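You operate a simulated robot arm through the tools that you are given. There is no shell and no other tool.

Carry out the task below with a simulated two-armed robot. There is one attempt and no reset: what you move stays moved.

TASK
Find the warm end cap and move it to the soak plate.
Fine: first check all three end caps with the thermometer; put it back, switched off.

Only the result counts: the job must be done as asked and must still hold three seconds after the hand-in. Knocking over, shifting, dropping, spilling or breaking anything else fails it. Lids that push on must go on centred and level and be pressed home; caps that screw on are set level and turned clockwise until they are tight.

THE ROBOT
Two 7-joint arms with fingered hands on one trunk that stands fixed in place. Base frame: the origin is at the foot of the trunk, x ahead of it, y to its left, z up; the work surface is at about z = 71. Lengths are in cm, angles in degrees, forces in N, time in s.
The left shoulder is at [6, 13.8, 89.7], the right one opposite. With the tool pointing down near the work surface each hand reaches from about 42 to 92 cm from the base axis, measured 20 degrees to its own side. Payload 4 kg a hand.
Tool frame (each hand has its own): the origin (TCP) lies between the finger pads and is the grasp point; the fingertips stand 3.6 cm ahead of it; z points along the fingers, y is the line along which they close. The gripper opens to 12 cm; its body begins 4.2 cm behind the TCP. The gripper is a hand of 5 fingers: y runs from the thumb to the fingers, the wrist lies at [-1.5, -10.9, -20] in the tool frame, and closing takes about 1.5 s.
Orientation is that of the tool frame in the base frame, as a unit quaternion [x, y, z, w]. With the fingers straight down and the wrist toward the robot, the tool's x, y and z point along [0, 1, 0], [1, 0, 0] and [0, 0, -1] of the base frame.

THE INTERFACE
- The arms move only by the tool step_arm. It takes "left_rows", "right_rows" or both (then of equal length, played together; a hand with none holds still); each is a list of rows, each a list of 2 entries, a list of its own where there are three numbers: the shift along the tool's x, y, z in cm, then the turn, a rotation vector about the tool's x, y, z in degrees. In form: [[[tx, ty, tz], [wx, wy, wz]], ...]. A call has 1 to 20 rows; each row shifts and turns the commanded pose from where the row before left it, along the tool's axes as they then stand. "left_fingers" and "right_fingers" are, for a hand that has rows, the gripper command, from -1 (shut) to 1 (fully open), values between in proportion, set as the call begins (left out, the last holds). Rows are played at 5 a second. More than 5 cm and 8.6 degrees between two rows, or a gripper value outside its range, and nothing of the call is played. A pose out of reach is approached as far as the arm can. The call stops where the force on the tool passes 60 N (or 10 N more than at its start, if that is more) or the arm is blocked; 0.2 s more then pass. The fingers move at their own pace (about 15.3 cm/s each) and stop on an object; they squeeze with about 22 N. The grip force told is the motor's: it shows also when the fingers shut on nothing. Time passes only in rows, and 0.2 s behind the last, so rows that do not move let the fingers close. It gives the time, the measured TCP pose, the force on the tool (base axes), the opening and the grip force at its end, in the units of the frame above (readings bear some noise), with the torque about the TCP (base axes, N m) and any sound that the robot's microphone picked up, and new pictures: "views" is both (left out), scene, wrist or none (wrist: the cameras of the hands that moved).
- Cameras (640 x 400 px; columns grow to the right, rows downward): "scene" is now at [4.52, 3.11, 152.86]; the picture's right is [0.37, -0.93, 0.00], its down [-0.64, -0.26, -0.72] and it looks along [0.67, 0.27, -0.69] (base axes); focal length 365 px, centre (320, 200). "left" rides on the left gripper at [-6.9, -7.9, -13.1] in its tool frame; the picture's right is [-0.78, -0.29, 0.55], its down [0.55, -0.73, 0.40] and it looks along [0.29, 0.61, 0.74] (tool axes); focal length 222 px, centre (320, 200). "right" rides on the right gripper at [6.9, -7.9, -13.1] in its tool frame; the picture's right is [-0.78, 0.29, -0.55], its down [-0.55, -0.73, 0.40] and it looks along [-0.29, 0.61, 0.74] (tool axes); focal length 222 px, centre (320, 200). There is no depth. A picture from a camera that has moved, and an enlarged one, comes with that camera's place and axes in the base frame and with its lens.
- move_column(by): slides the trunk up (or, below 0, down) by that many cm; the arms and the scene camera ride with it, the base frame stays. It gives what a move gives, with no picture.
- curl_fingers(index, middle, ring, little, thumb_bend, thumb_turn, hand): sets how far each is bent, from 0 (flat) to 1 (curled in); at 0.3 the hand is open as for a grip, at 0.7 the pads meet at the TCP. One left out holds its place. A second passes; each finger stops where it meets its share of the squeeze, and holds until it gets a number again. A gripper value or a shape takes the hand back. It gives what a move gives, with no picture; readings hold the bend of each and the force on index, middle, ring, little, thumb and palm. thumb_turn goes from beside the hand (0) to across from the fingers (1), as for a grip.
- set_grasp(shape, hand): the hand has 5 fingers and takes this shape, open, in about a second: jaw (thumb against the fingers, like two jaws); tri (thumb and two fingers); tip (a fingertip pinch); poke (one finger out to press); point (the index stretched); flat (the hand flat); cup (the hand cupped); fist (a fist). The gripper value then closes the fingers along that shape, each until it touches; the sizes above hold for jaw. It gives what a move gives, with no picture.
- head_to(pan, tilt): turns the head with the scene camera to pan (to the left, within 86 degrees either way) and tilt (down, from -29 to 69), counted from straight ahead of the robot. It gives what a move gives, and a new picture of the scene camera.
- inspect(camera, box): a new picture of the part [left, top, right, bottom] of that camera's present view, enlarged. It takes no simulated time.
- hand_in(): hands the job in; it is judged then, once.

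Places have to be worked out from the pictures, the camera data and where the tool is seen. Open the grippers and draw the arms clear of the work before you hand the job in, unless the task says otherwise.

The tools are called as name(argument=value, ...) on one line, values as JSON. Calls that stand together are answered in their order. step_arm: Moves the arms, as the interface text tells. Its arguments: {"type":"object","properties":{"left_rows":{"type":"array","items":{"type":"array"}},"left_fingers":{"type":"number"},"right_rows":{"type":"array","items":{"type":"array"}},"right_fingers":{"type":"number"},"views":{"type":"string","enum":["both","scene","wrist","none"]}},"required":[]} The other tools are called the same way: move_column (by) moves the trunk up or down; set_grasp (shape, hand) gives the hand a shape; curl_fingers (index, middle, ring, little, thumb_bend, thumb_turn, hand) moves the fingers one by one; head_to (pan, tilt) turns the head that bears the scene camera; inspect (camera, box) takes an enlarged picture of a part of a camera's view; hand_in () hands the job in.

At the start:

```text
time: 0.0
left_position: [56.78, 36.88, 103.01]
left_orientation: [0.707, 0.707, 0.0, 0.0]
left_wrist_force: [-0.1, 0.8, 0.8]
left_moment: [-0.03, 0.01, 0.02]
left_opening: 11.96
left_gripper_force: 0.1
left_shape: jaw
left_bend: [0.3, 0.3, 0.3, 0.3, 0.3, 0.97]
left_finger forces: [0.0, 0.1, 0.0, 0.0, 0.0, 0.0]
right_position: [68.45, -13.26, 110.15]
right_orientation: [0.707, 0.707, 0.0, 0.0]
right_wrist_force: [-0.6, -0.2, -0.2]
right_moment: [-0.03, -0.01, 0.01]
right_opening: 11.97
right_gripper_force: 0.1
right_shape: jaw
right_bend: [0.3, 0.3, 0.3, 0.3, 0.3, 0.97]
right_finger forces: [0.1, 0.1, 0.0, 0.1, 0.0, 0.1]
trunk travel left (down, up): [-47.5, 11.5]
head pan, tilt (commanded): [22.0, 43.8]
```

scene: 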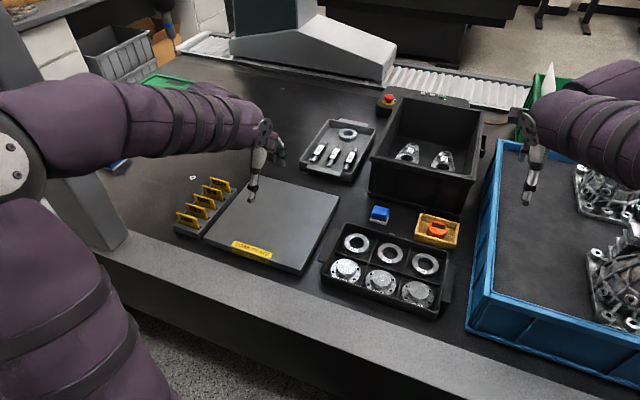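
right: 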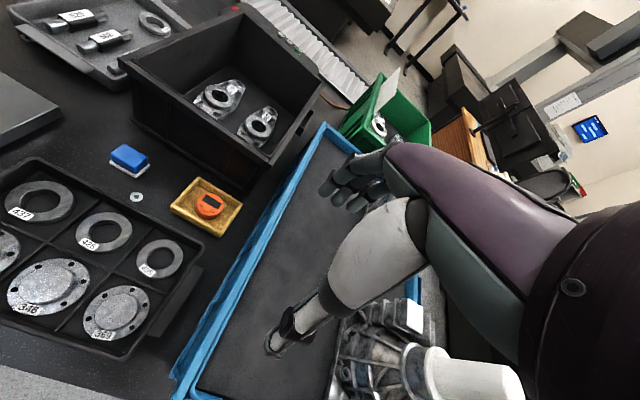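
left: 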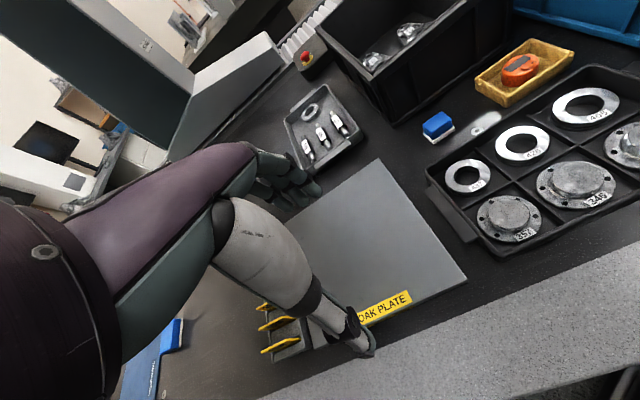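

The scene shows a tray with three rings and three flanged end caps, an orange device in a yellow tray (probably the thermometer), and a grey soak plate. I'll enlarge these parts first.

inspect(camera="scene", box=[310, 190, 470, 320])

inspect(camera="scene", box=[400, 200, 470, 250])

inspect(camera="left", box=[400, 20, 640, 260])

inspect(camera="right", box=[0, 130, 260, 360])

```text
3.08 times, centred on (390, 255) of scene
camera zoom: at [4.52, 3.11, 152.86], right [0.37, -0.93, 0.0], down [-0.64, -0.26, -0.72], along [0.67, 0.27, -0.69], focal length 1124 px, centre (105, 31)
```

zoom: 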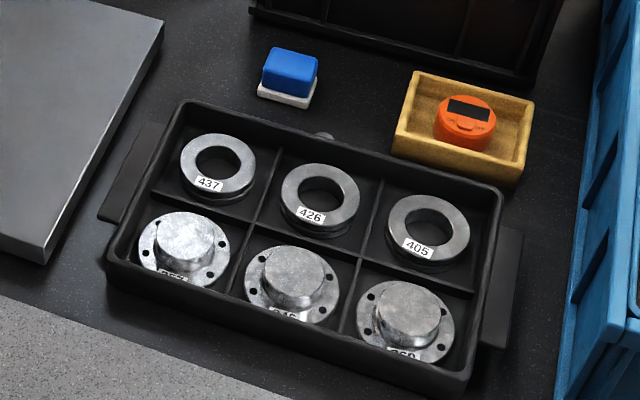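

```text
8.00 times, centred on (435, 225) of scene
camera zoom: at [4.52, 3.11, 152.86], right [0.37, -0.93, 0.0], down [-0.64, -0.26, -0.72], along [0.67, 0.27, -0.69], focal length 2923 px, centre (-600, 0)
```

zoom: 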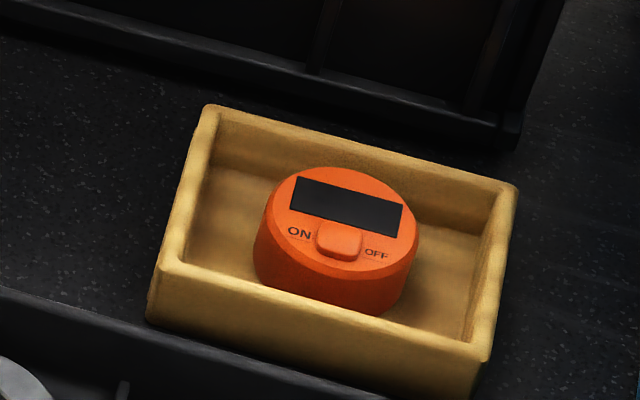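

```text
1.67 times, centred on (520, 140) of left
camera zoom: at [48.92, 29.8, 116.33], right [-0.29, -0.78, -0.55], down [-0.73, 0.55, -0.4], along [0.61, 0.29, -0.74], focal length 370 px, centre (-13, 300)
```

zoom: 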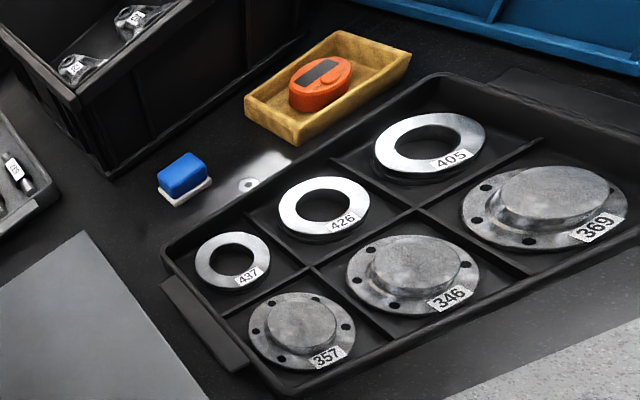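

```text
1.74 times, centred on (130, 245) of right
camera zoom: at [60.68, -6.33, 123.22], right [0.29, -0.78, 0.55], down [-0.73, -0.55, -0.4], along [0.61, -0.29, -0.74], focal length 386 px, centre (650, 122)
```

zoom: 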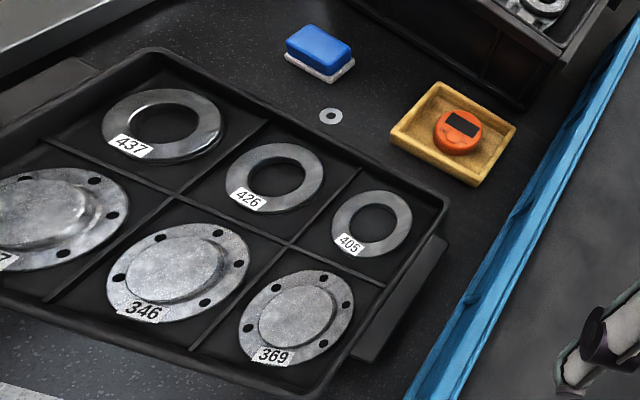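

I've located the thermometer at about [82.9, -2.2, 73.3], and the end caps at x≈60, y≈17.9, 8.3 and -0.9. Next I'll zoom in on the thermometer's switch, its tray, the soak plate and the individual caps.

inspect(camera="right", box=[170, 170, 250, 230])

inspect(camera="scene", box=[420, 215, 456, 240])

inspect(camera="scene", box=[170, 160, 350, 290])

inspect(camera="left", box=[460, 30, 560, 100])

```text
6.67 times, centred on (210, 200) of right
camera zoom: at [60.68, -6.33, 123.22], right [0.29, -0.78, 0.55], down [-0.73, -0.55, -0.4], along [0.61, -0.29, -0.74], focal length 1481 px, centre (1053, 200)
```

zoom: 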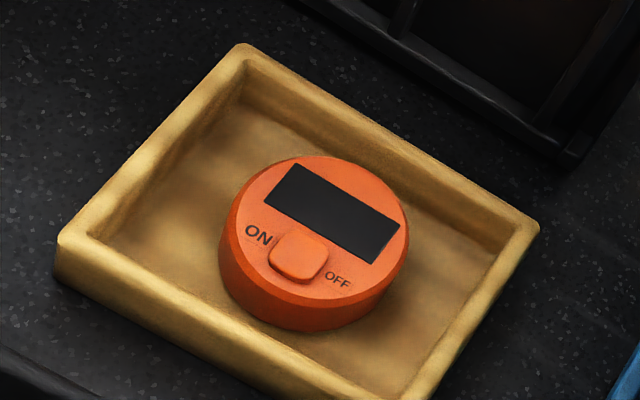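

```text
16.00 times, centred on (438, 228) of scene
camera zoom: at [4.52, 3.11, 152.86], right [0.37, -0.93, 0.0], down [-0.64, -0.26, -0.72], along [0.67, 0.27, -0.69], focal length 5847 px, centre (-1568, -240)
```

zoom: 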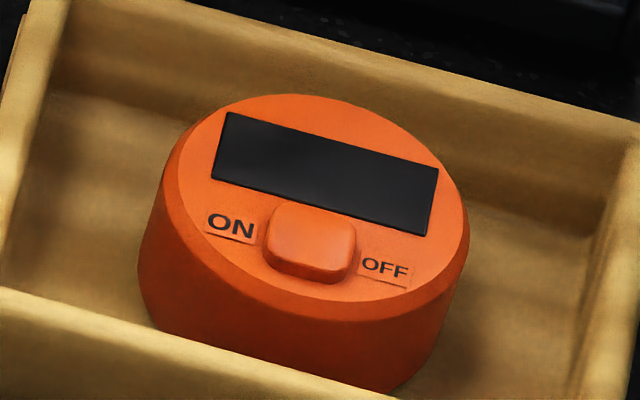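

```text
3.08 times, centred on (260, 225) of scene
camera zoom: at [4.52, 3.11, 152.86], right [0.37, -0.93, 0.0], down [-0.64, -0.26, -0.72], along [0.67, 0.27, -0.69], focal length 1124 px, centre (505, 123)
```

zoom: 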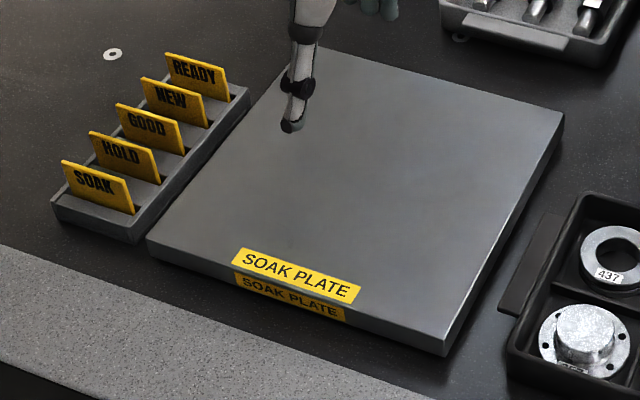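

```text
5.71 times, centred on (510, 65) of left
camera zoom: at [48.92, 29.8, 116.33], right [-0.29, -0.78, -0.55], down [-0.73, 0.55, -0.4], along [0.61, 0.29, -0.74], focal length 1269 px, centre (-766, 971)
```

zoom: 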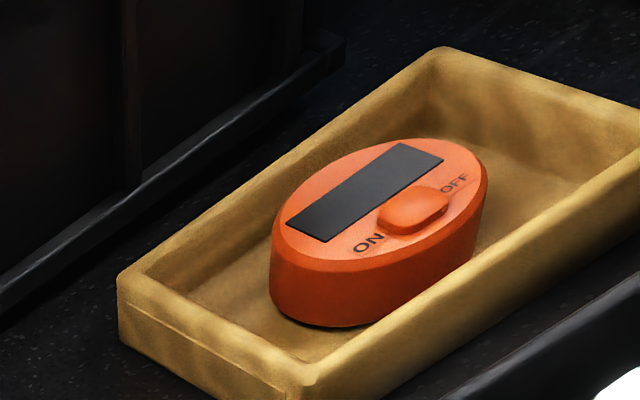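

The thermometer is a round puck with a button between ON and OFF. Before planning the approach I'll check the heights of the black box and the blue bin beside it.

inspect(camera="scene", box=[350, 80, 510, 220])

head_to(pan=0, tilt=45)

```text
2.86 times, centred on (430, 150) of scene
camera zoom: at [4.52, 3.11, 152.86], right [0.37, -0.93, 0.0], down [-0.64, -0.26, -0.72], along [0.67, 0.27, -0.69], focal length 1044 px, centre (6, 343)
```

zoom: 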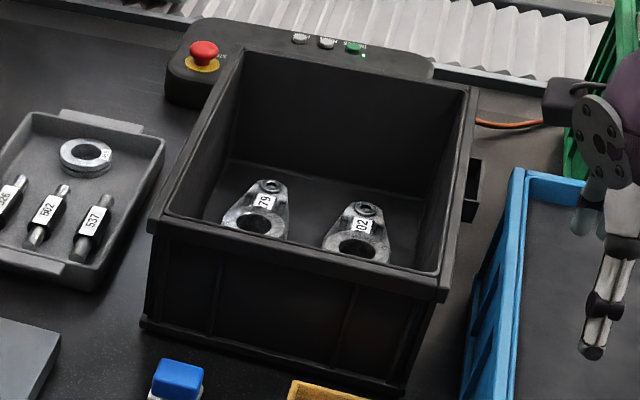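

```text
time: 0.9
left_position: [56.66, 36.82, 103.06]
left_orientation: [0.707, 0.707, 0.001, 0.0]
left_wrist_force: [-0.1, -0.5, -1.2]
left_moment: [-0.01, -0.01, 0.01]
left_opening: 11.97
left_gripper_force: 0.0
left_shape: jaw
left_bend: [0.3, 0.3, 0.3, 0.3, 0.3, 0.97]
left_finger forces: [0.1, 0.0, 0.1, 0.0, 0.1, 0.1]
right_position: [68.46, -13.25, 110.14]
right_orientation: [0.707, 0.708, 0.0, 0.0]
right_wrist_force: [0.1, 0.4, 0.0]
right_moment: [0.02, -0.01, 0.01]
right_opening: 11.97
right_gripper_force: 0.1
right_shape: jaw
right_bend: [0.3, 0.3, 0.3, 0.3, 0.3, 0.97]
right_finger forces: [0.1, 0.0, 0.0, 0.0, 0.1, 0.0]
trunk travel left (down, up): [-47.5, 11.5]
head pan, tilt (commanded): [0.0, 45.0]
camera scene: at [5.03, 0.03, 152.7], right [0.0, -1.0, 0.0], down [-0.71, 0.0, -0.71], along [0.71, 0.0, -0.71], focal length 365 px, centre (320, 200)
```

scene: 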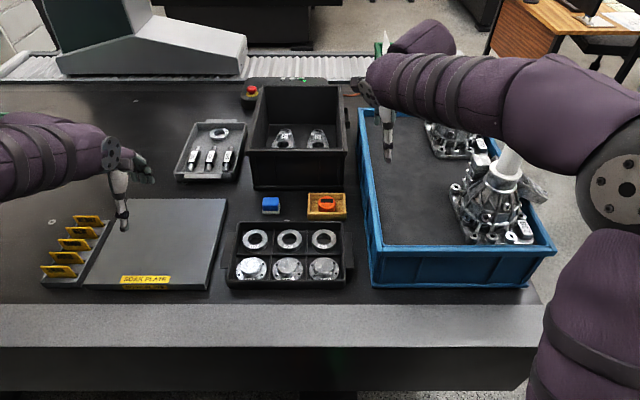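

Facing straight ahead the geometry is axis-aligned, so I'll zoom in here to measure positions accurately.

inspect(camera="scene", box=[300, 185, 360, 222])

inspect(camera="scene", box=[222, 215, 352, 296])

inspect(camera="scene", box=[30, 180, 240, 300])

inspect(camera="scene", box=[230, 75, 400, 200])

```text
10.67 times, centred on (330, 204) of scene
camera zoom: at [5.03, 0.03, 152.7], right [0.0, -1.0, 0.0], down [-0.71, 0.0, -0.71], along [0.71, 0.0, -0.71], focal length 3898 px, centre (213, 163)
```

zoom: 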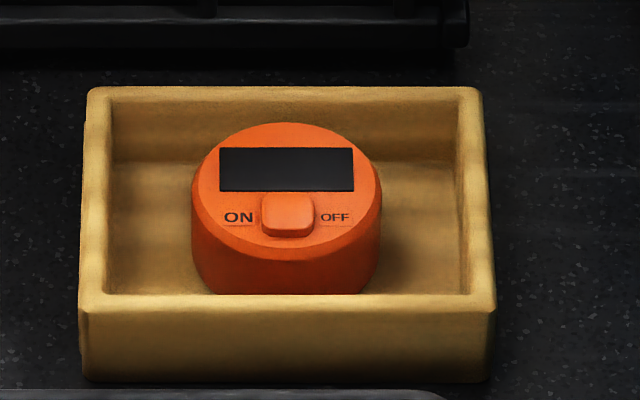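

```text
4.92 times, centred on (287, 256) of scene
camera zoom: at [5.03, 0.03, 152.7], right [0.0, -1.0, 0.0], down [-0.71, 0.0, -0.71], along [0.71, 0.0, -0.71], focal length 1799 px, centre (482, -73)
```

zoom: 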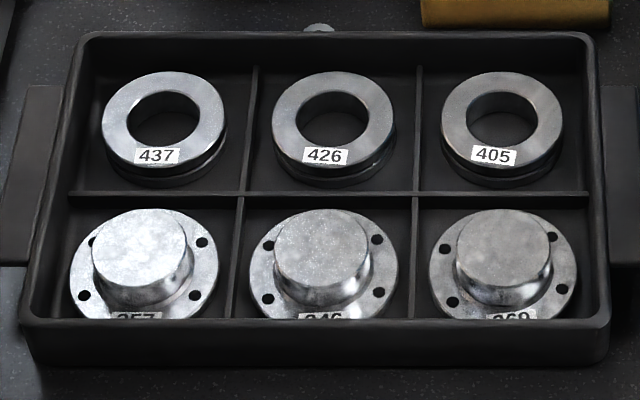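

```text
3.05 times, centred on (135, 240) of scene
camera zoom: at [5.03, 0.03, 152.7], right [0.0, -1.0, 0.0], down [-0.71, 0.0, -0.71], along [0.71, 0.0, -0.71], focal length 1114 px, centre (884, 78)
```

zoom: 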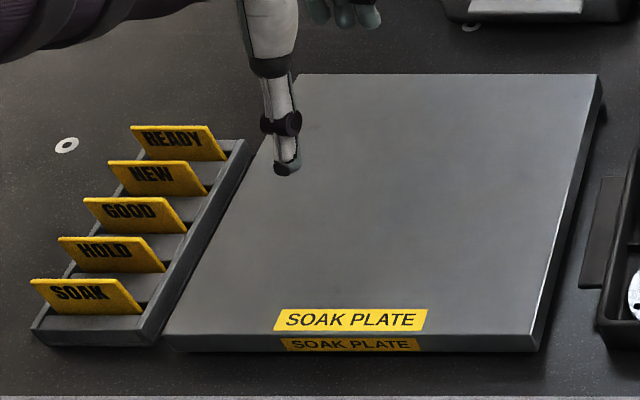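

```text
3.20 times, centred on (315, 138) of scene
camera zoom: at [5.03, 0.03, 152.7], right [0.0, -1.0, 0.0], down [-0.71, 0.0, -0.71], along [0.71, 0.0, -0.71], focal length 1169 px, centre (336, 400)
```

zoom: 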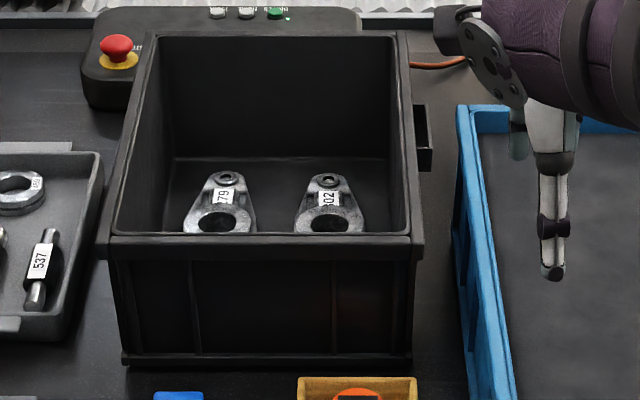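

Measurements: thermometer centre ≈ [82.3, -2.15], top z ≈ 74.4, Ø≈5.4, with its button at ≈ [80.9, -2.05, 74.9]. The yellow tray's inside spans x 78.7–86.3 and y −7.1–3.0, the box wall starts at x≈92, and the soak plate spans x 55–86, y 28–60. I'll set the right hand to poke and bring it above the thermometer to look.

set_grasp(hand="right", shape="poke")

step_arm(right_rows=[[[2.24, 2.49, 3.03], [0, 0, 0]], [[2.24, 2.49, 3.03], [0, 0, 0]], [[2.24, 2.49, 3.03], [0, 0, 0]], [[2.24, 2.49, 3.03], [0, 0, 0]], [[2.24, 2.49, 3.03], [0, 0, 0]], [[0, 0, 0], [0, 0, -8]], [[0, 0, 0], [0, 0, -8]], [[0, 0, 0], [0, 0, -8]], [[0, 0, 0], [0, 0, -8]], [[0, 0, 0], [0, 0, -8]], [[0, 0, 0], [0, 0, -8]], [[0, 0, 0], [0, 0, 0]]], views="both")

```text
time: 1.8
left_position: [56.79, 36.88, 103.15]
left_orientation: [0.707, 0.707, 0.0, 0.0]
left_wrist_force: [0.3, 0.0, 0.7]
left_moment: [0.0, -0.01, 0.03]
left_opening: 11.99
left_gripper_force: 0.0
left_shape: jaw
left_bend: [0.3, 0.3, 0.3, 0.3, 0.3, 0.97]
left_finger forces: [0.0, 0.1, 0.0, 0.1, 0.1, 0.0]
right_position: [68.52, -13.39, 110.03]
right_orientation: [0.707, 0.707, 0.0, 0.0]
right_wrist_force: [0.0, 0.0, -0.7]
right_moment: [0.01, 0.0, -0.05]
right_opening: 0.01
right_gripper_force: 0.1
right_shape: poke
right_bend: [0.7, 0.7, 0.99, 0.99, 1.0, 1.0]
right_finger forces: [0.0, 0.1, 0.0, 0.1, 0.1, 0.0]
trunk travel left (down, up): [-47.5, 11.5]
head pan, tilt (commanded): [0.0, 45.0]
```

```text
time: 4.4
left_position: [56.82, 36.91, 103.05]
left_orientation: [0.707, 0.707, 0.0, 0.0]
left_wrist_force: [-0.1, 0.2, -0.1]
left_moment: [0.02, -0.03, -0.03]
left_opening: 11.95
left_gripper_force: 0.1
left_shape: jaw
left_bend: [0.3, 0.3, 0.3, 0.3, 0.3, 0.97]
left_finger forces: [0.0, 0.0, 0.0, 0.1, 0.0, 0.0]
right_position: [80.98, -2.1, 94.9]
right_orientation: [0.357, 0.934, 0.0, -0.001]
right_wrist_force: [0.0, 0.4, 0.3]
right_moment: [0.03, -0.01, 0.01]
right_opening: 0.02
right_gripper_force: 0.0
right_shape: poke
right_bend: [0.7, 0.7, 0.99, 0.99, 1.0, 1.0]
right_finger forces: [0.1, 0.0, 0.1, 0.1, 0.0, 0.0]
trunk travel left (down, up): [-47.5, 11.5]
head pan, tilt (commanded): [0.0, 45.0]
camera scene: at [5.03, 0.03, 152.7], right [0.0, -1.0, 0.0], down [-0.71, 0.0, -0.71], along [0.71, 0.0, -0.71], focal length 365 px, centre (320, 200)
camera right: at [70.57, -3.3, 108.09], right [0.78, -0.31, 0.55], down [-0.08, -0.91, -0.4], along [0.62, 0.26, -0.74], focal length 222 px, centre (320, 200)
```

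scene: 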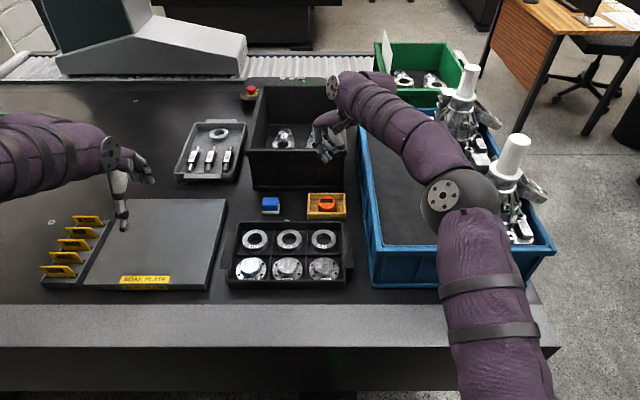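
right: 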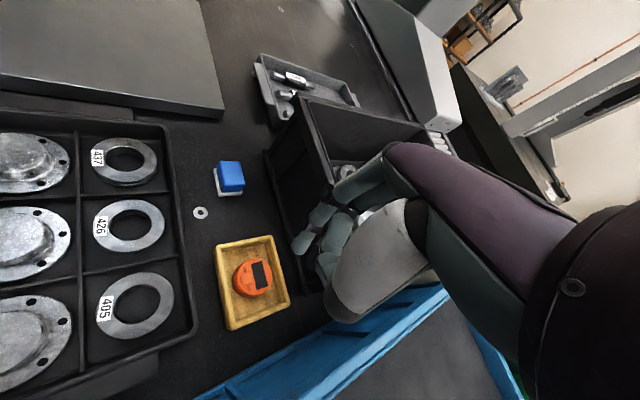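

The TCP should project near (327, 245) in the right camera. I'll enlarge the hand there to see which fingertip sticks out in the poke shape.

inspect(camera="right", box=[200, 140, 440, 340])

inspect(camera="scene", box=[290, 90, 380, 160])

```text
2.00 times, centred on (320, 240) of right
camera zoom: at [70.57, -3.3, 108.09], right [0.78, -0.31, 0.55], down [-0.08, -0.91, -0.4], along [0.62, 0.26, -0.74], focal length 444 px, centre (320, 120)
```

zoom: 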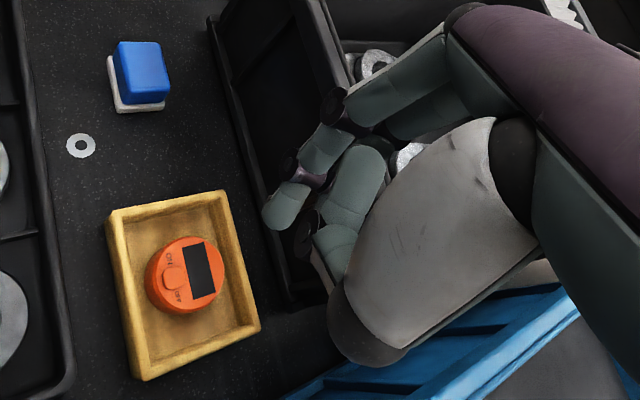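

```text
5.71 times, centred on (335, 125) of scene
camera zoom: at [5.03, 0.03, 152.7], right [0.0, -1.0, 0.0], down [-0.71, 0.0, -0.71], along [0.71, 0.0, -0.71], focal length 2088 px, centre (234, 629)
```

zoom: 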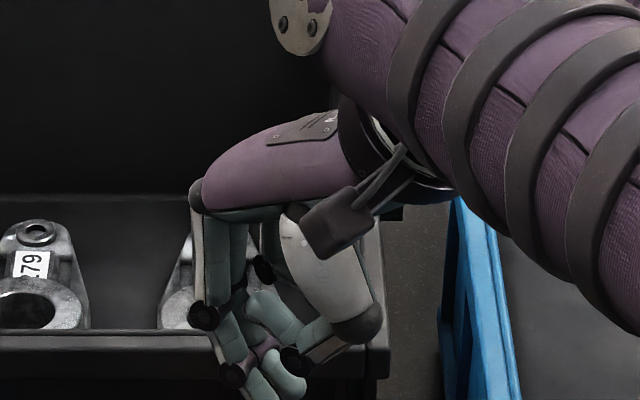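

The two fingertips appear close to the TCP axis, about 3.6 cm below it. I'll lower to TCP z≈84, still about 5 cm above the button, and check the alignment.

step_arm(right_rows=[[[0, 0, 2.75], [0, 0, 0]], [[0, 0, 2.75], [0, 0, 0]], [[0, 0, 2.75], [0, 0, 0]], [[0, 0, 2.75], [0, 0, 0]], [[0, 0, 0], [0, 0, 0]]], views="none")

inspect(camera="scene", box=[295, 140, 375, 220])

inspect(camera="right", box=[240, 190, 380, 290])

```text
time: 5.6
left_position: [56.65, 36.84, 103.19]
left_orientation: [0.707, 0.707, 0.0, 0.0]
left_wrist_force: [0.3, -1.4, -0.2]
left_moment: [0.06, 0.0, 0.02]
left_opening: 11.99
left_gripper_force: 0.0
left_shape: jaw
left_bend: [0.3, 0.3, 0.3, 0.3, 0.3, 0.97]
left_finger forces: [0.0, 0.0, 0.1, 0.0, 0.0, 0.0]
right_position: [81.01, -2.09, 83.92]
right_orientation: [0.358, 0.934, 0.0, 0.0]
right_wrist_force: [0.6, 1.2, -0.3]
right_moment: [0.0, 0.0, -0.05]
right_opening: 0.0
right_gripper_force: 0.1
right_shape: poke
right_bend: [0.7, 0.7, 0.99, 0.99, 1.0, 1.0]
right_finger forces: [0.1, 0.0, 0.0, 0.1, 0.0, 0.0]
trunk travel left (down, up): [-47.5, 11.5]
head pan, tilt (commanded): [0.0, 45.0]
```

```text
5.00 times, centred on (335, 180) of scene
camera zoom: at [5.02, 0.03, 152.7], right [0.0, -1.0, 0.0], down [-0.71, 0.0, -0.71], along [0.71, 0.0, -0.71], focal length 1827 px, centre (245, 300)
```

zoom: 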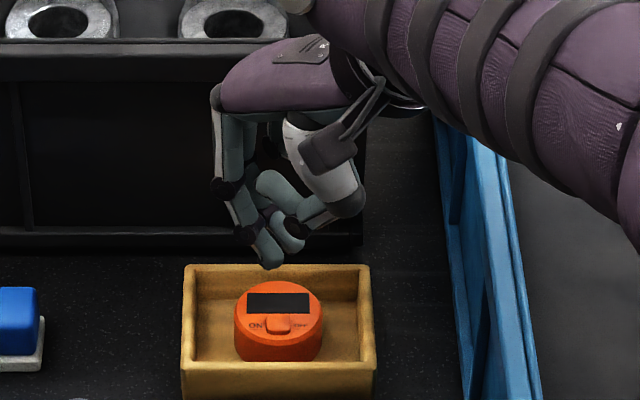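

```text
4.00 times, centred on (310, 240) of right
camera zoom: at [70.57, -3.36, 96.99], right [0.78, -0.31, 0.55], down [-0.08, -0.91, -0.4], along [0.62, 0.26, -0.74], focal length 888 px, centre (360, 40)
```

zoom: 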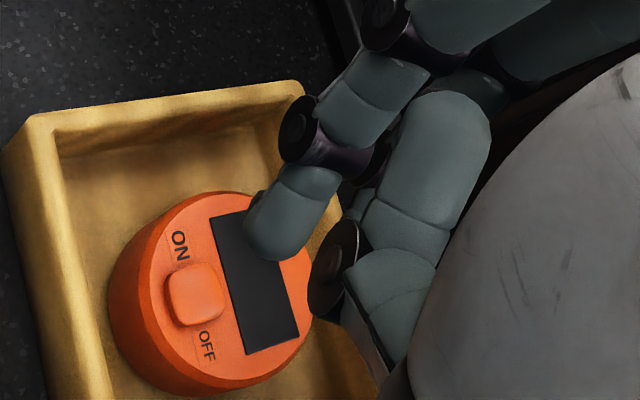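

The index tip triangulates to about [80.7, -1.65, 79.8], and the button top to [80.95, -2.0, 74.9]. I'll curl the middle finger fully so only the index sticks out, then check again.

curl_fingers(hand="right", index=0.65, middle=1.0, ring=1.0, little=1.0)

inspect(camera="scene", box=[310, 165, 360, 215])

inspect(camera="right", box=[240, 190, 380, 290])

```text
time: 6.6
left_position: [56.77, 36.8, 103.13]
left_orientation: [0.708, 0.707, 0.0, 0.0]
left_wrist_force: [0.0, 0.0, -0.6]
left_moment: [-0.02, 0.01, 0.01]
left_opening: 11.98
left_gripper_force: 0.0
left_shape: jaw
left_bend: [0.3, 0.3, 0.3, 0.3, 0.3, 0.97]
left_finger forces: [0.0, 0.0, 0.0, 0.1, 0.0, 0.1]
right_position: [81.06, -2.05, 83.89]
right_orientation: [0.358, 0.934, 0.0, 0.0]
right_wrist_force: [0.8, -0.6, 0.6]
right_moment: [-0.04, -0.01, -0.01]
right_opening: 3.95
right_gripper_force: 0.1
right_shape: fingers
right_bend: [0.65, 1.0, 1.0, 1.0, 1.0, 1.0]
right_finger forces: [0.0, 0.1, 0.0, 0.1, 0.0, 0.0]
trunk travel left (down, up): [-47.5, 11.5]
head pan, tilt (commanded): [0.0, 45.0]
```

```text
8.00 times, centred on (335, 190) of scene
camera zoom: at [5.03, 0.03, 152.7], right [0.0, -1.0, 0.0], down [-0.71, 0.0, -0.71], along [0.71, 0.0, -0.71], focal length 2923 px, centre (200, 280)
```

zoom: 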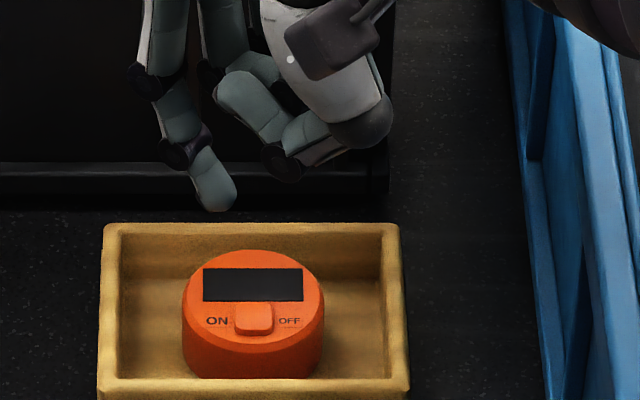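

```text
4.00 times, centred on (310, 240) of right
camera zoom: at [70.58, -3.35, 97.02], right [0.78, -0.31, 0.55], down [-0.08, -0.91, -0.4], along [0.62, 0.26, -0.74], focal length 888 px, centre (360, 40)
```

zoom: 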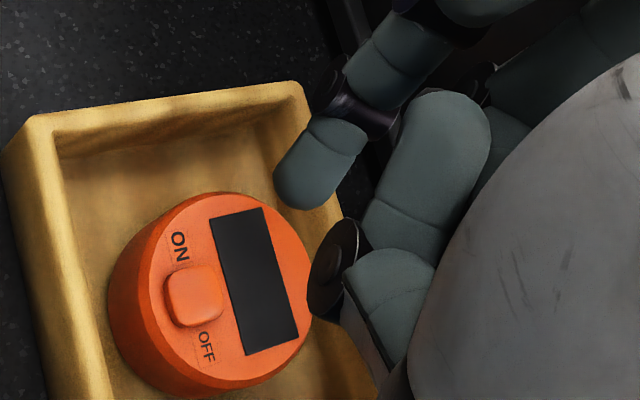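

Now only the index sticks out, with its tip at about [81.8, -0.8, 79.6]. I'll shift it over the ON side of the button, go down 3 cm, and check before pressing.

step_arm(right_rows=[[[-0.07, -1.35, 0], [0, 0, 0]], [[0, 0, 1.5], [0, 0, 0]], [[0, 0, 1.5], [0, 0, 0]], [[0, 0, 0], [0, 0, 0]]], views="none")

inspect(camera="scene", box=[310, 175, 360, 215])

inspect(camera="right", box=[240, 190, 380, 290])

```text
time: 7.6
left_position: [56.76, 36.69, 103.16]
left_orientation: [0.707, 0.707, 0.001, -0.001]
left_wrist_force: [-0.7, 0.2, 0.5]
left_moment: [0.0, -0.03, -0.06]
left_opening: 11.95
left_gripper_force: 0.1
left_shape: jaw
left_bend: [0.3, 0.3, 0.3, 0.3, 0.3, 0.97]
left_finger forces: [0.0, 0.1, 0.1, 0.1, 0.0, 0.1]
right_position: [80.11, -3.18, 80.98]
right_orientation: [0.359, 0.933, 0.001, -0.001]
right_wrist_force: [0.4, -0.2, -0.3]
right_moment: [0.01, -0.01, 0.03]
right_opening: 3.94
right_gripper_force: 0.0
right_shape: fingers
right_bend: [0.65, 1.0, 1.0, 1.0, 1.0, 1.0]
right_finger forces: [0.1, 0.1, 0.1, 0.0, 0.1, 0.0]
trunk travel left (down, up): [-47.5, 11.5]
head pan, tilt (commanded): [0.0, 45.0]
```

```text
10.00 times, centred on (335, 195) of scene
camera zoom: at [5.03, 0.02, 152.7], right [0.0, -1.0, 0.0], down [-0.71, 0.0, -0.71], along [0.71, 0.0, -0.71], focal length 3654 px, centre (170, 250)
```

zoom: 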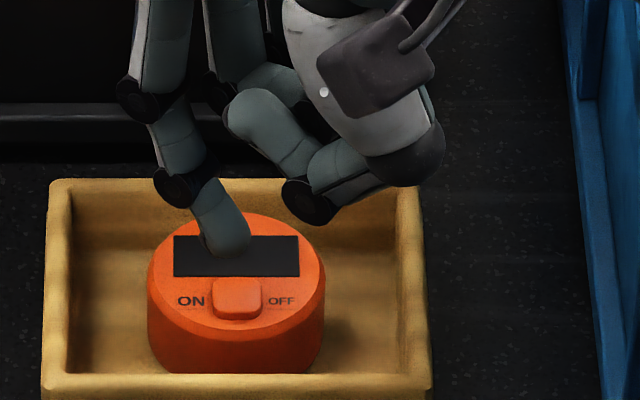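

```text
4.00 times, centred on (310, 240) of right
camera zoom: at [69.76, -4.37, 94.06], right [0.78, -0.31, 0.55], down [-0.08, -0.91, -0.4], along [0.62, 0.26, -0.74], focal length 888 px, centre (360, 40)
```

zoom: 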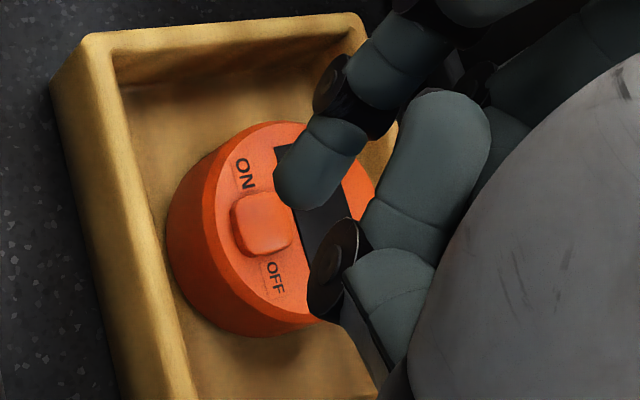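

The projection says going straight down puts the fingertip on the button's centre. I'll descend 1.4 cm, then press in small steps while watching the force.

step_arm(right_rows=[[[0, 0, 0.7], [0, 0, 0]], [[0, 0, 0.5], [0, 0, 0]], [[0, 0, 0.2], [0, 0, 0]], [[0, 0, 0], [0, 0, 0]]], views="none")

inspect(camera="scene", box=[310, 175, 360, 215])

inspect(camera="right", box=[240, 190, 380, 290])

```text
time: 8.6
left_position: [56.75, 36.72, 103.01]
left_orientation: [0.707, 0.707, 0.0, 0.0]
left_wrist_force: [0.5, -0.6, -0.3]
left_moment: [0.02, -0.02, -0.01]
left_opening: 11.99
left_gripper_force: 0.0
left_shape: jaw
left_bend: [0.3, 0.3, 0.3, 0.3, 0.3, 0.97]
left_finger forces: [0.0, 0.1, 0.0, 0.0, 0.0, 0.0]
right_position: [80.11, -3.1, 79.63]
right_orientation: [0.358, 0.934, 0.0, 0.0]
right_wrist_force: [0.4, 0.3, 0.6]
right_moment: [0.0, 0.02, 0.01]
right_opening: 3.98
right_gripper_force: 0.1
right_shape: fingers
right_bend: [0.65, 1.0, 1.0, 1.0, 1.0, 1.0]
right_finger forces: [0.1, 0.0, 0.1, 0.1, 0.0, 0.0]
trunk travel left (down, up): [-47.5, 11.5]
head pan, tilt (commanded): [0.0, 45.0]
```

```text
10.00 times, centred on (335, 195) of scene
camera zoom: at [5.04, 0.03, 152.7], right [0.0, -1.0, 0.0], down [-0.71, 0.0, -0.71], along [0.71, 0.0, -0.71], focal length 3654 px, centre (170, 250)
```

zoom: 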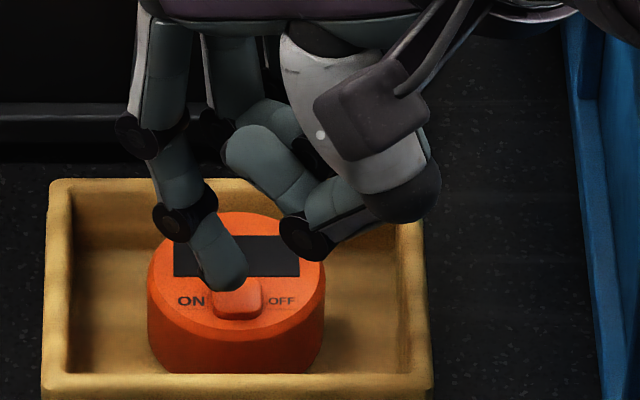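

```text
4.00 times, centred on (310, 240) of right
camera zoom: at [69.75, -4.32, 92.66], right [0.78, -0.31, 0.55], down [-0.08, -0.91, -0.4], along [0.62, 0.26, -0.74], focal length 888 px, centre (360, 40)
```

zoom: 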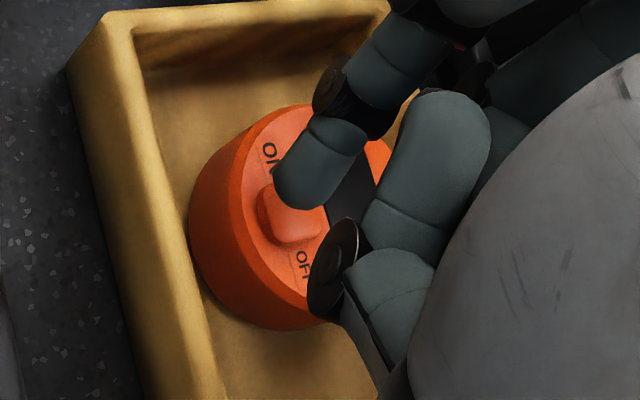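

The tip is right over the button but hasn't touched it yet. I'll press on in 0.2 cm steps.

step_arm(right_rows=[[[0, -0.2, 0.2], [0, 0, 0]], [[0, 0, 0.2], [0, 0, 0]], [[0, 0, 0.2], [0, 0, 0]], [[0, 0, 0], [0, 0, 0]]], views="none")

inspect(camera="scene", box=[310, 175, 360, 215])

inspect(camera="right", box=[240, 190, 380, 290])

```text
time: 9.6
left_position: [56.81, 36.71, 103.07]
left_orientation: [0.707, 0.707, 0.0, 0.0]
left_wrist_force: [-0.8, -0.1, 0.6]
left_moment: [-0.04, 0.02, -0.01]
left_opening: 11.97
left_gripper_force: 0.0
left_shape: jaw
left_bend: [0.3, 0.3, 0.3, 0.3, 0.3, 0.97]
left_finger forces: [0.1, 0.1, 0.0, 0.0, 0.0, 0.0]
right_position: [79.98, -3.24, 79.05]
right_orientation: [0.358, 0.934, 0.0, 0.0]
right_wrist_force: [0.5, 0.0, 0.6]
right_moment: [0.0, -0.01, -0.02]
right_opening: 3.94
right_gripper_force: 0.1
right_shape: fingers
right_bend: [0.65, 1.0, 1.0, 1.0, 1.0, 1.0]
right_finger forces: [0.0, 0.0, 0.0, 0.0, 0.0, 0.0]
trunk travel left (down, up): [-47.5, 11.5]
head pan, tilt (commanded): [0.0, 45.0]
```

```text
10.00 times, centred on (335, 195) of scene
camera zoom: at [5.04, 0.03, 152.7], right [0.0, -1.0, 0.0], down [-0.71, 0.0, -0.71], along [0.71, 0.0, -0.71], focal length 3654 px, centre (170, 250)
```

zoom: 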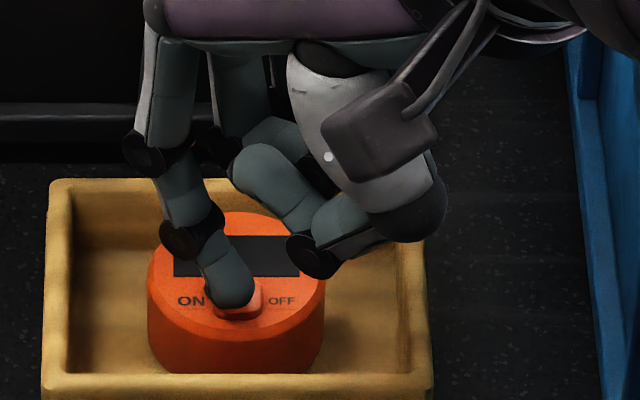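

```text
4.00 times, centred on (310, 240) of right
camera zoom: at [69.57, -4.52, 92.12], right [0.78, -0.31, 0.55], down [-0.08, -0.91, -0.4], along [0.62, 0.26, -0.74], focal length 888 px, centre (360, 40)
```

zoom: 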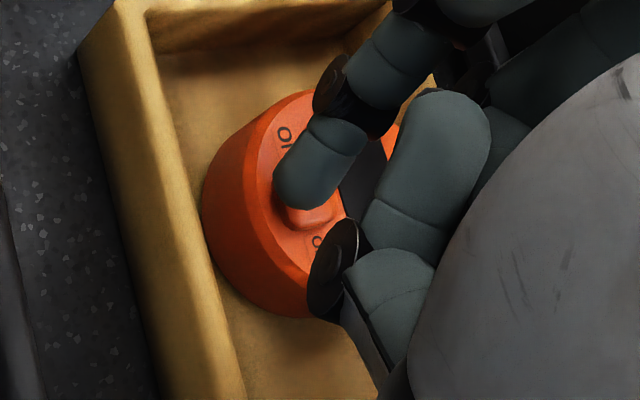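

There's still no contact force. I'll continue down in finer steps.

step_arm(right_rows=[[[0, 0, 0.12], [0, 0, 0]], [[0, 0, 0.12], [0, 0, 0]], [[0, 0, 0], [0, 0, 0]]], views="none")

inspect(camera="scene", box=[310, 175, 360, 215])

```text
time: 10.4
left_position: [56.66, 36.79, 103.01]
left_orientation: [0.707, 0.707, 0.0, 0.0]
left_wrist_force: [1.0, 0.2, -0.2]
left_moment: [0.0, 0.02, 0.02]
left_opening: 11.98
left_gripper_force: 0.1
left_shape: jaw
left_bend: [0.3, 0.3, 0.3, 0.3, 0.3, 0.97]
left_finger forces: [0.0, 0.0, 0.1, 0.0, 0.1, 0.0]
right_position: [80.0, -3.41, 78.73]
right_orientation: [0.358, 0.934, 0.0, 0.001]
right_wrist_force: [0.3, 0.2, 0.1]
right_moment: [0.01, 0.0, 0.02]
right_opening: 3.92
right_gripper_force: 0.0
right_shape: fingers
right_bend: [0.65, 1.0, 1.0, 1.0, 1.0, 1.0]
right_finger forces: [0.0, 0.0, 0.0, 0.1, 0.0, 0.0]
trunk travel left (down, up): [-47.5, 11.5]
head pan, tilt (commanded): [0.0, 45.0]
```

```text
10.00 times, centred on (335, 195) of scene
camera zoom: at [5.04, 0.03, 152.7], right [0.0, -1.0, 0.0], down [-0.71, 0.0, -0.71], along [0.71, 0.0, -0.71], focal length 3654 px, centre (170, 250)
```

zoom: 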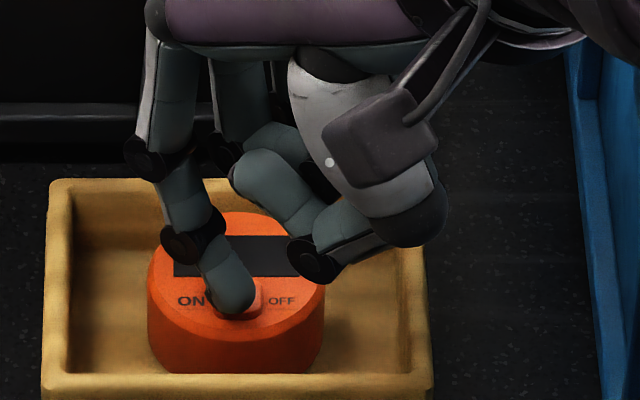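

Still no force. I'll press further, still in fine steps.

step_arm(right_rows=[[[0, 0, 0.12], [0, 0, 0]], [[0, 0, 0.12], [0, 0, 0]], [[0, 0, 0], [0, 0, 0]]], views="none")

inspect(camera="scene", box=[310, 175, 360, 215])

inspect(camera="right", box=[240, 190, 380, 290])

```text
time: 11.2
left_position: [56.65, 36.86, 103.06]
left_orientation: [0.707, 0.707, 0.0, 0.001]
left_wrist_force: [-1.1, -0.4, 0.9]
left_moment: [0.01, 0.02, 0.0]
left_opening: 11.98
left_gripper_force: 0.0
left_shape: jaw
left_bend: [0.3, 0.3, 0.3, 0.3, 0.3, 0.97]
left_finger forces: [0.1, 0.0, 0.0, 0.0, 0.0, 0.1]
right_position: [80.0, -3.38, 78.54]
right_orientation: [0.358, 0.934, 0.001, 0.0]
right_wrist_force: [0.7, 0.7, 2.0]
right_moment: [0.06, 0.0, 0.0]
right_opening: 3.93
right_gripper_force: 0.9
right_shape: fingers
right_bend: [0.65, 1.0, 1.0, 1.0, 1.0, 1.0]
right_finger forces: [2.0, 0.1, 0.0, 0.0, 0.1, 0.1]
trunk travel left (down, up): [-47.5, 11.5]
head pan, tilt (commanded): [0.0, 45.0]
heard: click
```

```text
10.00 times, centred on (335, 195) of scene
camera zoom: at [5.02, 0.03, 152.7], right [0.0, -1.0, 0.0], down [-0.71, 0.0, -0.71], along [0.71, 0.0, -0.71], focal length 3654 px, centre (170, 250)
```

zoom: 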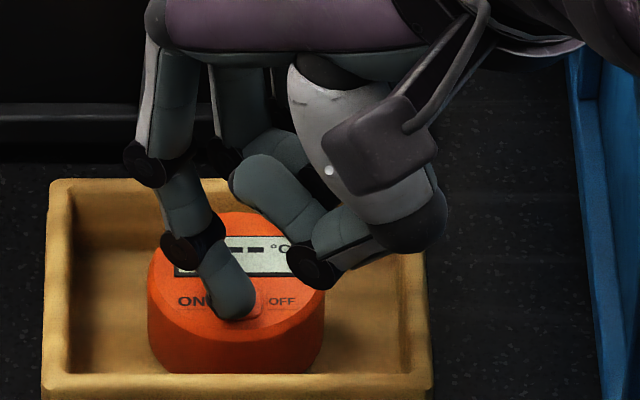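

```text
4.00 times, centred on (310, 240) of right
camera zoom: at [69.63, -4.55, 91.62], right [0.78, -0.31, 0.55], down [-0.08, -0.91, -0.4], along [0.62, 0.26, -0.74], focal length 888 px, centre (360, 40)
```

zoom: 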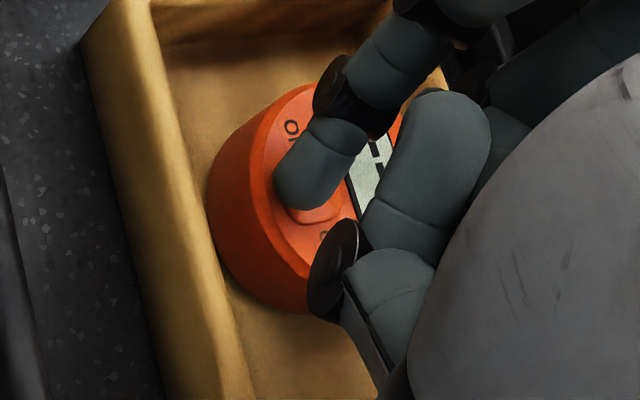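

A click, and the display lit up showing "--- °C", so the thermometer is ON. I'll lift straight up and clear of it.

step_arm(right_rows=[[[0, 0, -1], [0, 0, 0]], [[0, 0, -3], [0, 0, 0]], [[0, 0, -3.5], [0, 0, 0]], [[0, 0, -3.5], [0, 0, 0]], [[0, 0, 0], [0, 0, 0]]], views="none")

set_grasp(hand="right", shape="tri")

inspect(camera="scene", box=[295, 130, 385, 220])

inspect(camera="right", box=[200, 150, 440, 300])

```text
time: 12.4
left_position: [56.75, 36.66, 103.06]
left_orientation: [0.707, 0.707, 0.0, 0.0]
left_wrist_force: [-0.4, 0.1, 0.3]
left_moment: [0.04, -0.01, -0.02]
left_opening: 11.98
left_gripper_force: 0.1
left_shape: jaw
left_bend: [0.3, 0.3, 0.3, 0.3, 0.3, 0.97]
left_finger forces: [0.1, 0.0, 0.1, 0.1, 0.1, 0.0]
right_position: [79.86, -3.27, 89.43]
right_orientation: [0.358, 0.934, 0.0, 0.0]
right_wrist_force: [0.8, -0.2, -0.7]
right_moment: [-0.02, -0.02, 0.02]
right_opening: 3.92
right_gripper_force: 0.2
right_shape: fingers
right_bend: [0.65, 1.0, 1.0, 1.0, 1.0, 1.0]
right_finger forces: [0.0, 0.0, 0.1, 0.0, 0.0, 0.1]
trunk travel left (down, up): [-47.5, 11.5]
head pan, tilt (commanded): [0.0, 45.0]
```

```text
time: 13.3
left_position: [56.72, 36.77, 103.06]
left_orientation: [0.707, 0.707, 0.001, 0.0]
left_wrist_force: [0.5, 0.4, -0.7]
left_moment: [-0.03, -0.01, -0.02]
left_opening: 11.97
left_gripper_force: 0.0
left_shape: jaw
left_bend: [0.3, 0.3, 0.3, 0.3, 0.3, 0.97]
left_finger forces: [0.0, 0.1, 0.0, 0.0, 0.0, 0.1]
right_position: [79.97, -3.28, 89.38]
right_orientation: [0.358, 0.934, 0.0, 0.001]
right_wrist_force: [-0.1, -0.1, -0.4]
right_moment: [-0.02, 0.02, 0.01]
right_opening: 11.98
right_gripper_force: 0.0
right_shape: tri
right_bend: [0.3, 0.3, 0.99, 0.99, 0.3, 0.97]
right_finger forces: [0.0, 0.0, 0.0, 0.0, 0.0, 0.1]
trunk travel left (down, up): [-47.5, 11.5]
head pan, tilt (commanded): [0.0, 45.0]
```

```text
4.44 times, centred on (340, 175) of scene
camera zoom: at [5.03, 0.03, 152.7], right [0.0, -1.0, 0.0], down [-0.71, 0.0, -0.71], along [0.71, 0.0, -0.71], focal length 1624 px, centre (231, 311)
```

zoom: 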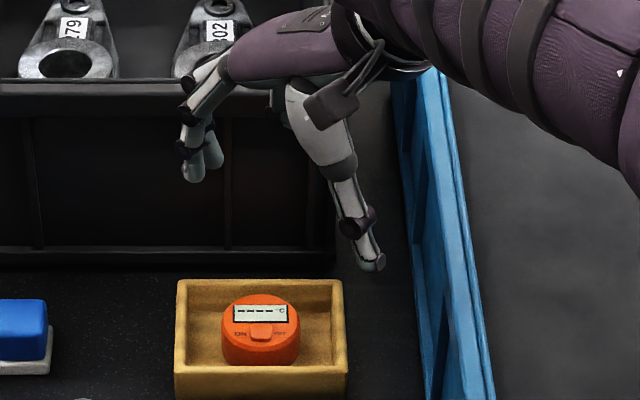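

```text
2.67 times, centred on (320, 225) of right
camera zoom: at [69.54, -4.46, 102.5], right [0.78, -0.31, 0.55], down [-0.08, -0.91, -0.4], along [0.62, 0.26, -0.74], focal length 592 px, centre (320, 133)
```

zoom: 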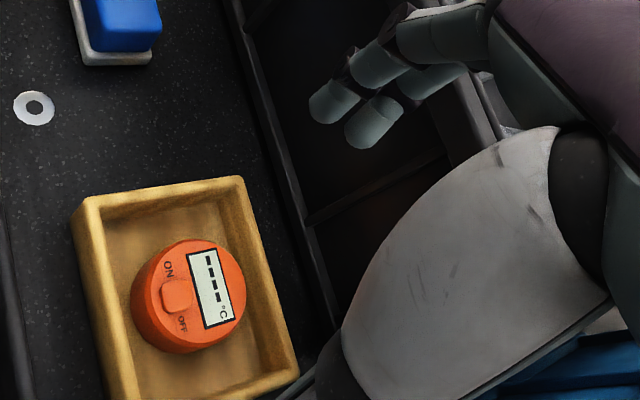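

The display now shows "---- °C". Measured in the tool frame, the tri fingertips are index [0.4, 7.2, 4.4], middle [-2.2, 8, 5.4] and thumb tx≈-0.7. To level index and middle and fit inside the tray, I'll yaw to 90° (closing along base y), tilt 20° about the closing axis, and partly close to about 6.6 cm.

step_arm(right_rows=[[[0, 0, 0], [0, 0, -8.4]], [[0, 0, 0], [0, 0, -8.4]], [[0, 0, 0], [0, 0, -8.4]], [[0, 0, 0], [0, 0, -8.4]], [[0, 0, 0], [0, 0, -8.2]], [[0, 0, 0], [0, -6.7, 0]], [[0, 0, 0], [0, -6.7, 0]], [[0, 0, 0], [0, -6.6, 0]], [[0, 0, 0], [0, 0, 0]]], right_fingers=0.1, views="both")

inspect(camera="scene", box=[295, 120, 395, 220])

inspect(camera="right", box=[200, 150, 440, 300])

```text
time: 15.3
left_position: [56.75, 36.84, 103.17]
left_orientation: [0.707, 0.707, 0.0, 0.001]
left_wrist_force: [-0.1, -0.2, -1.1]
left_moment: [-0.01, 0.0, 0.01]
left_opening: 11.94
left_gripper_force: 0.0
left_shape: jaw
left_bend: [0.3, 0.3, 0.3, 0.3, 0.3, 0.97]
left_finger forces: [0.0, 0.0, 0.0, 0.0, 0.1, 0.0]
right_position: [76.48, -2.9, 90.55]
right_orientation: [0.001, 0.985, 0.0, 0.173]
right_wrist_force: [0.2, 0.0, -0.3]
right_moment: [0.01, 0.01, 0.0]
right_opening: 6.6
right_gripper_force: 0.0
right_shape: tri
right_bend: [0.4, 0.44, 0.99, 0.99, 0.51, 1.0]
right_finger forces: [0.0, 0.0, 0.0, 0.0, 0.0, 0.0]
right hand out of reach, approached as far as the arm can: row 3, 4, 5
trunk travel left (down, up): [-47.5, 11.5]
head pan, tilt (commanded): [0.0, 45.0]
camera scene: at [5.05, 0.03, 152.69], right [0.0, -1.0, 0.0], down [-0.71, 0.0, -0.71], along [0.71, 0.0, -0.71], focal length 365 px, centre (320, 200)
camera right: at [65.53, -10.61, 100.49], right [0.55, 0.29, 0.78], down [0.65, -0.74, -0.19], along [0.52, 0.61, -0.59], focal length 222 px, centre (320, 200)
```

scene: 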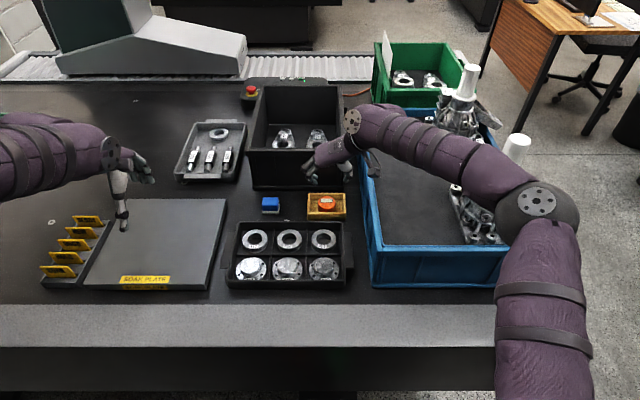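
right: 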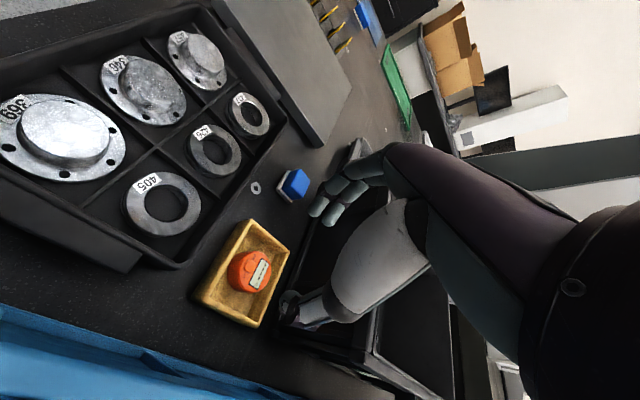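

```text
4.00 times, centred on (345, 170) of scene
camera zoom: at [5.05, 0.03, 152.69], right [0.0, -1.0, 0.0], down [-0.71, 0.0, -0.71], along [0.71, 0.0, -0.71], focal length 1462 px, centre (220, 320)
```

zoom: 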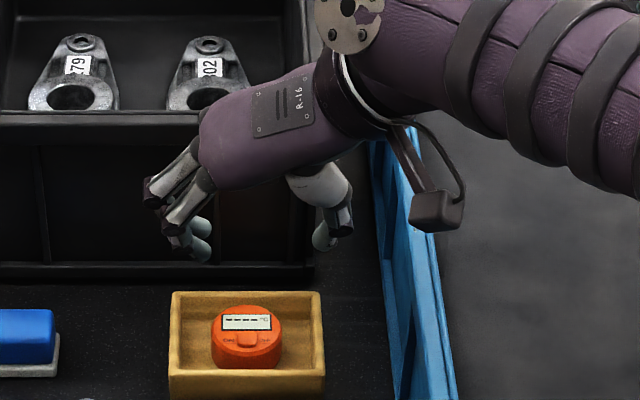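

```text
2.67 times, centred on (320, 225) of right
camera zoom: at [65.53, -10.61, 100.49], right [0.55, 0.29, 0.78], down [0.65, -0.74, -0.19], along [0.52, 0.61, -0.59], focal length 592 px, centre (320, 133)
```

zoom: 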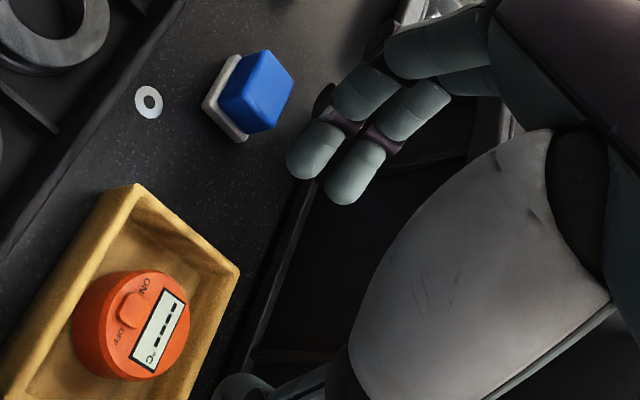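

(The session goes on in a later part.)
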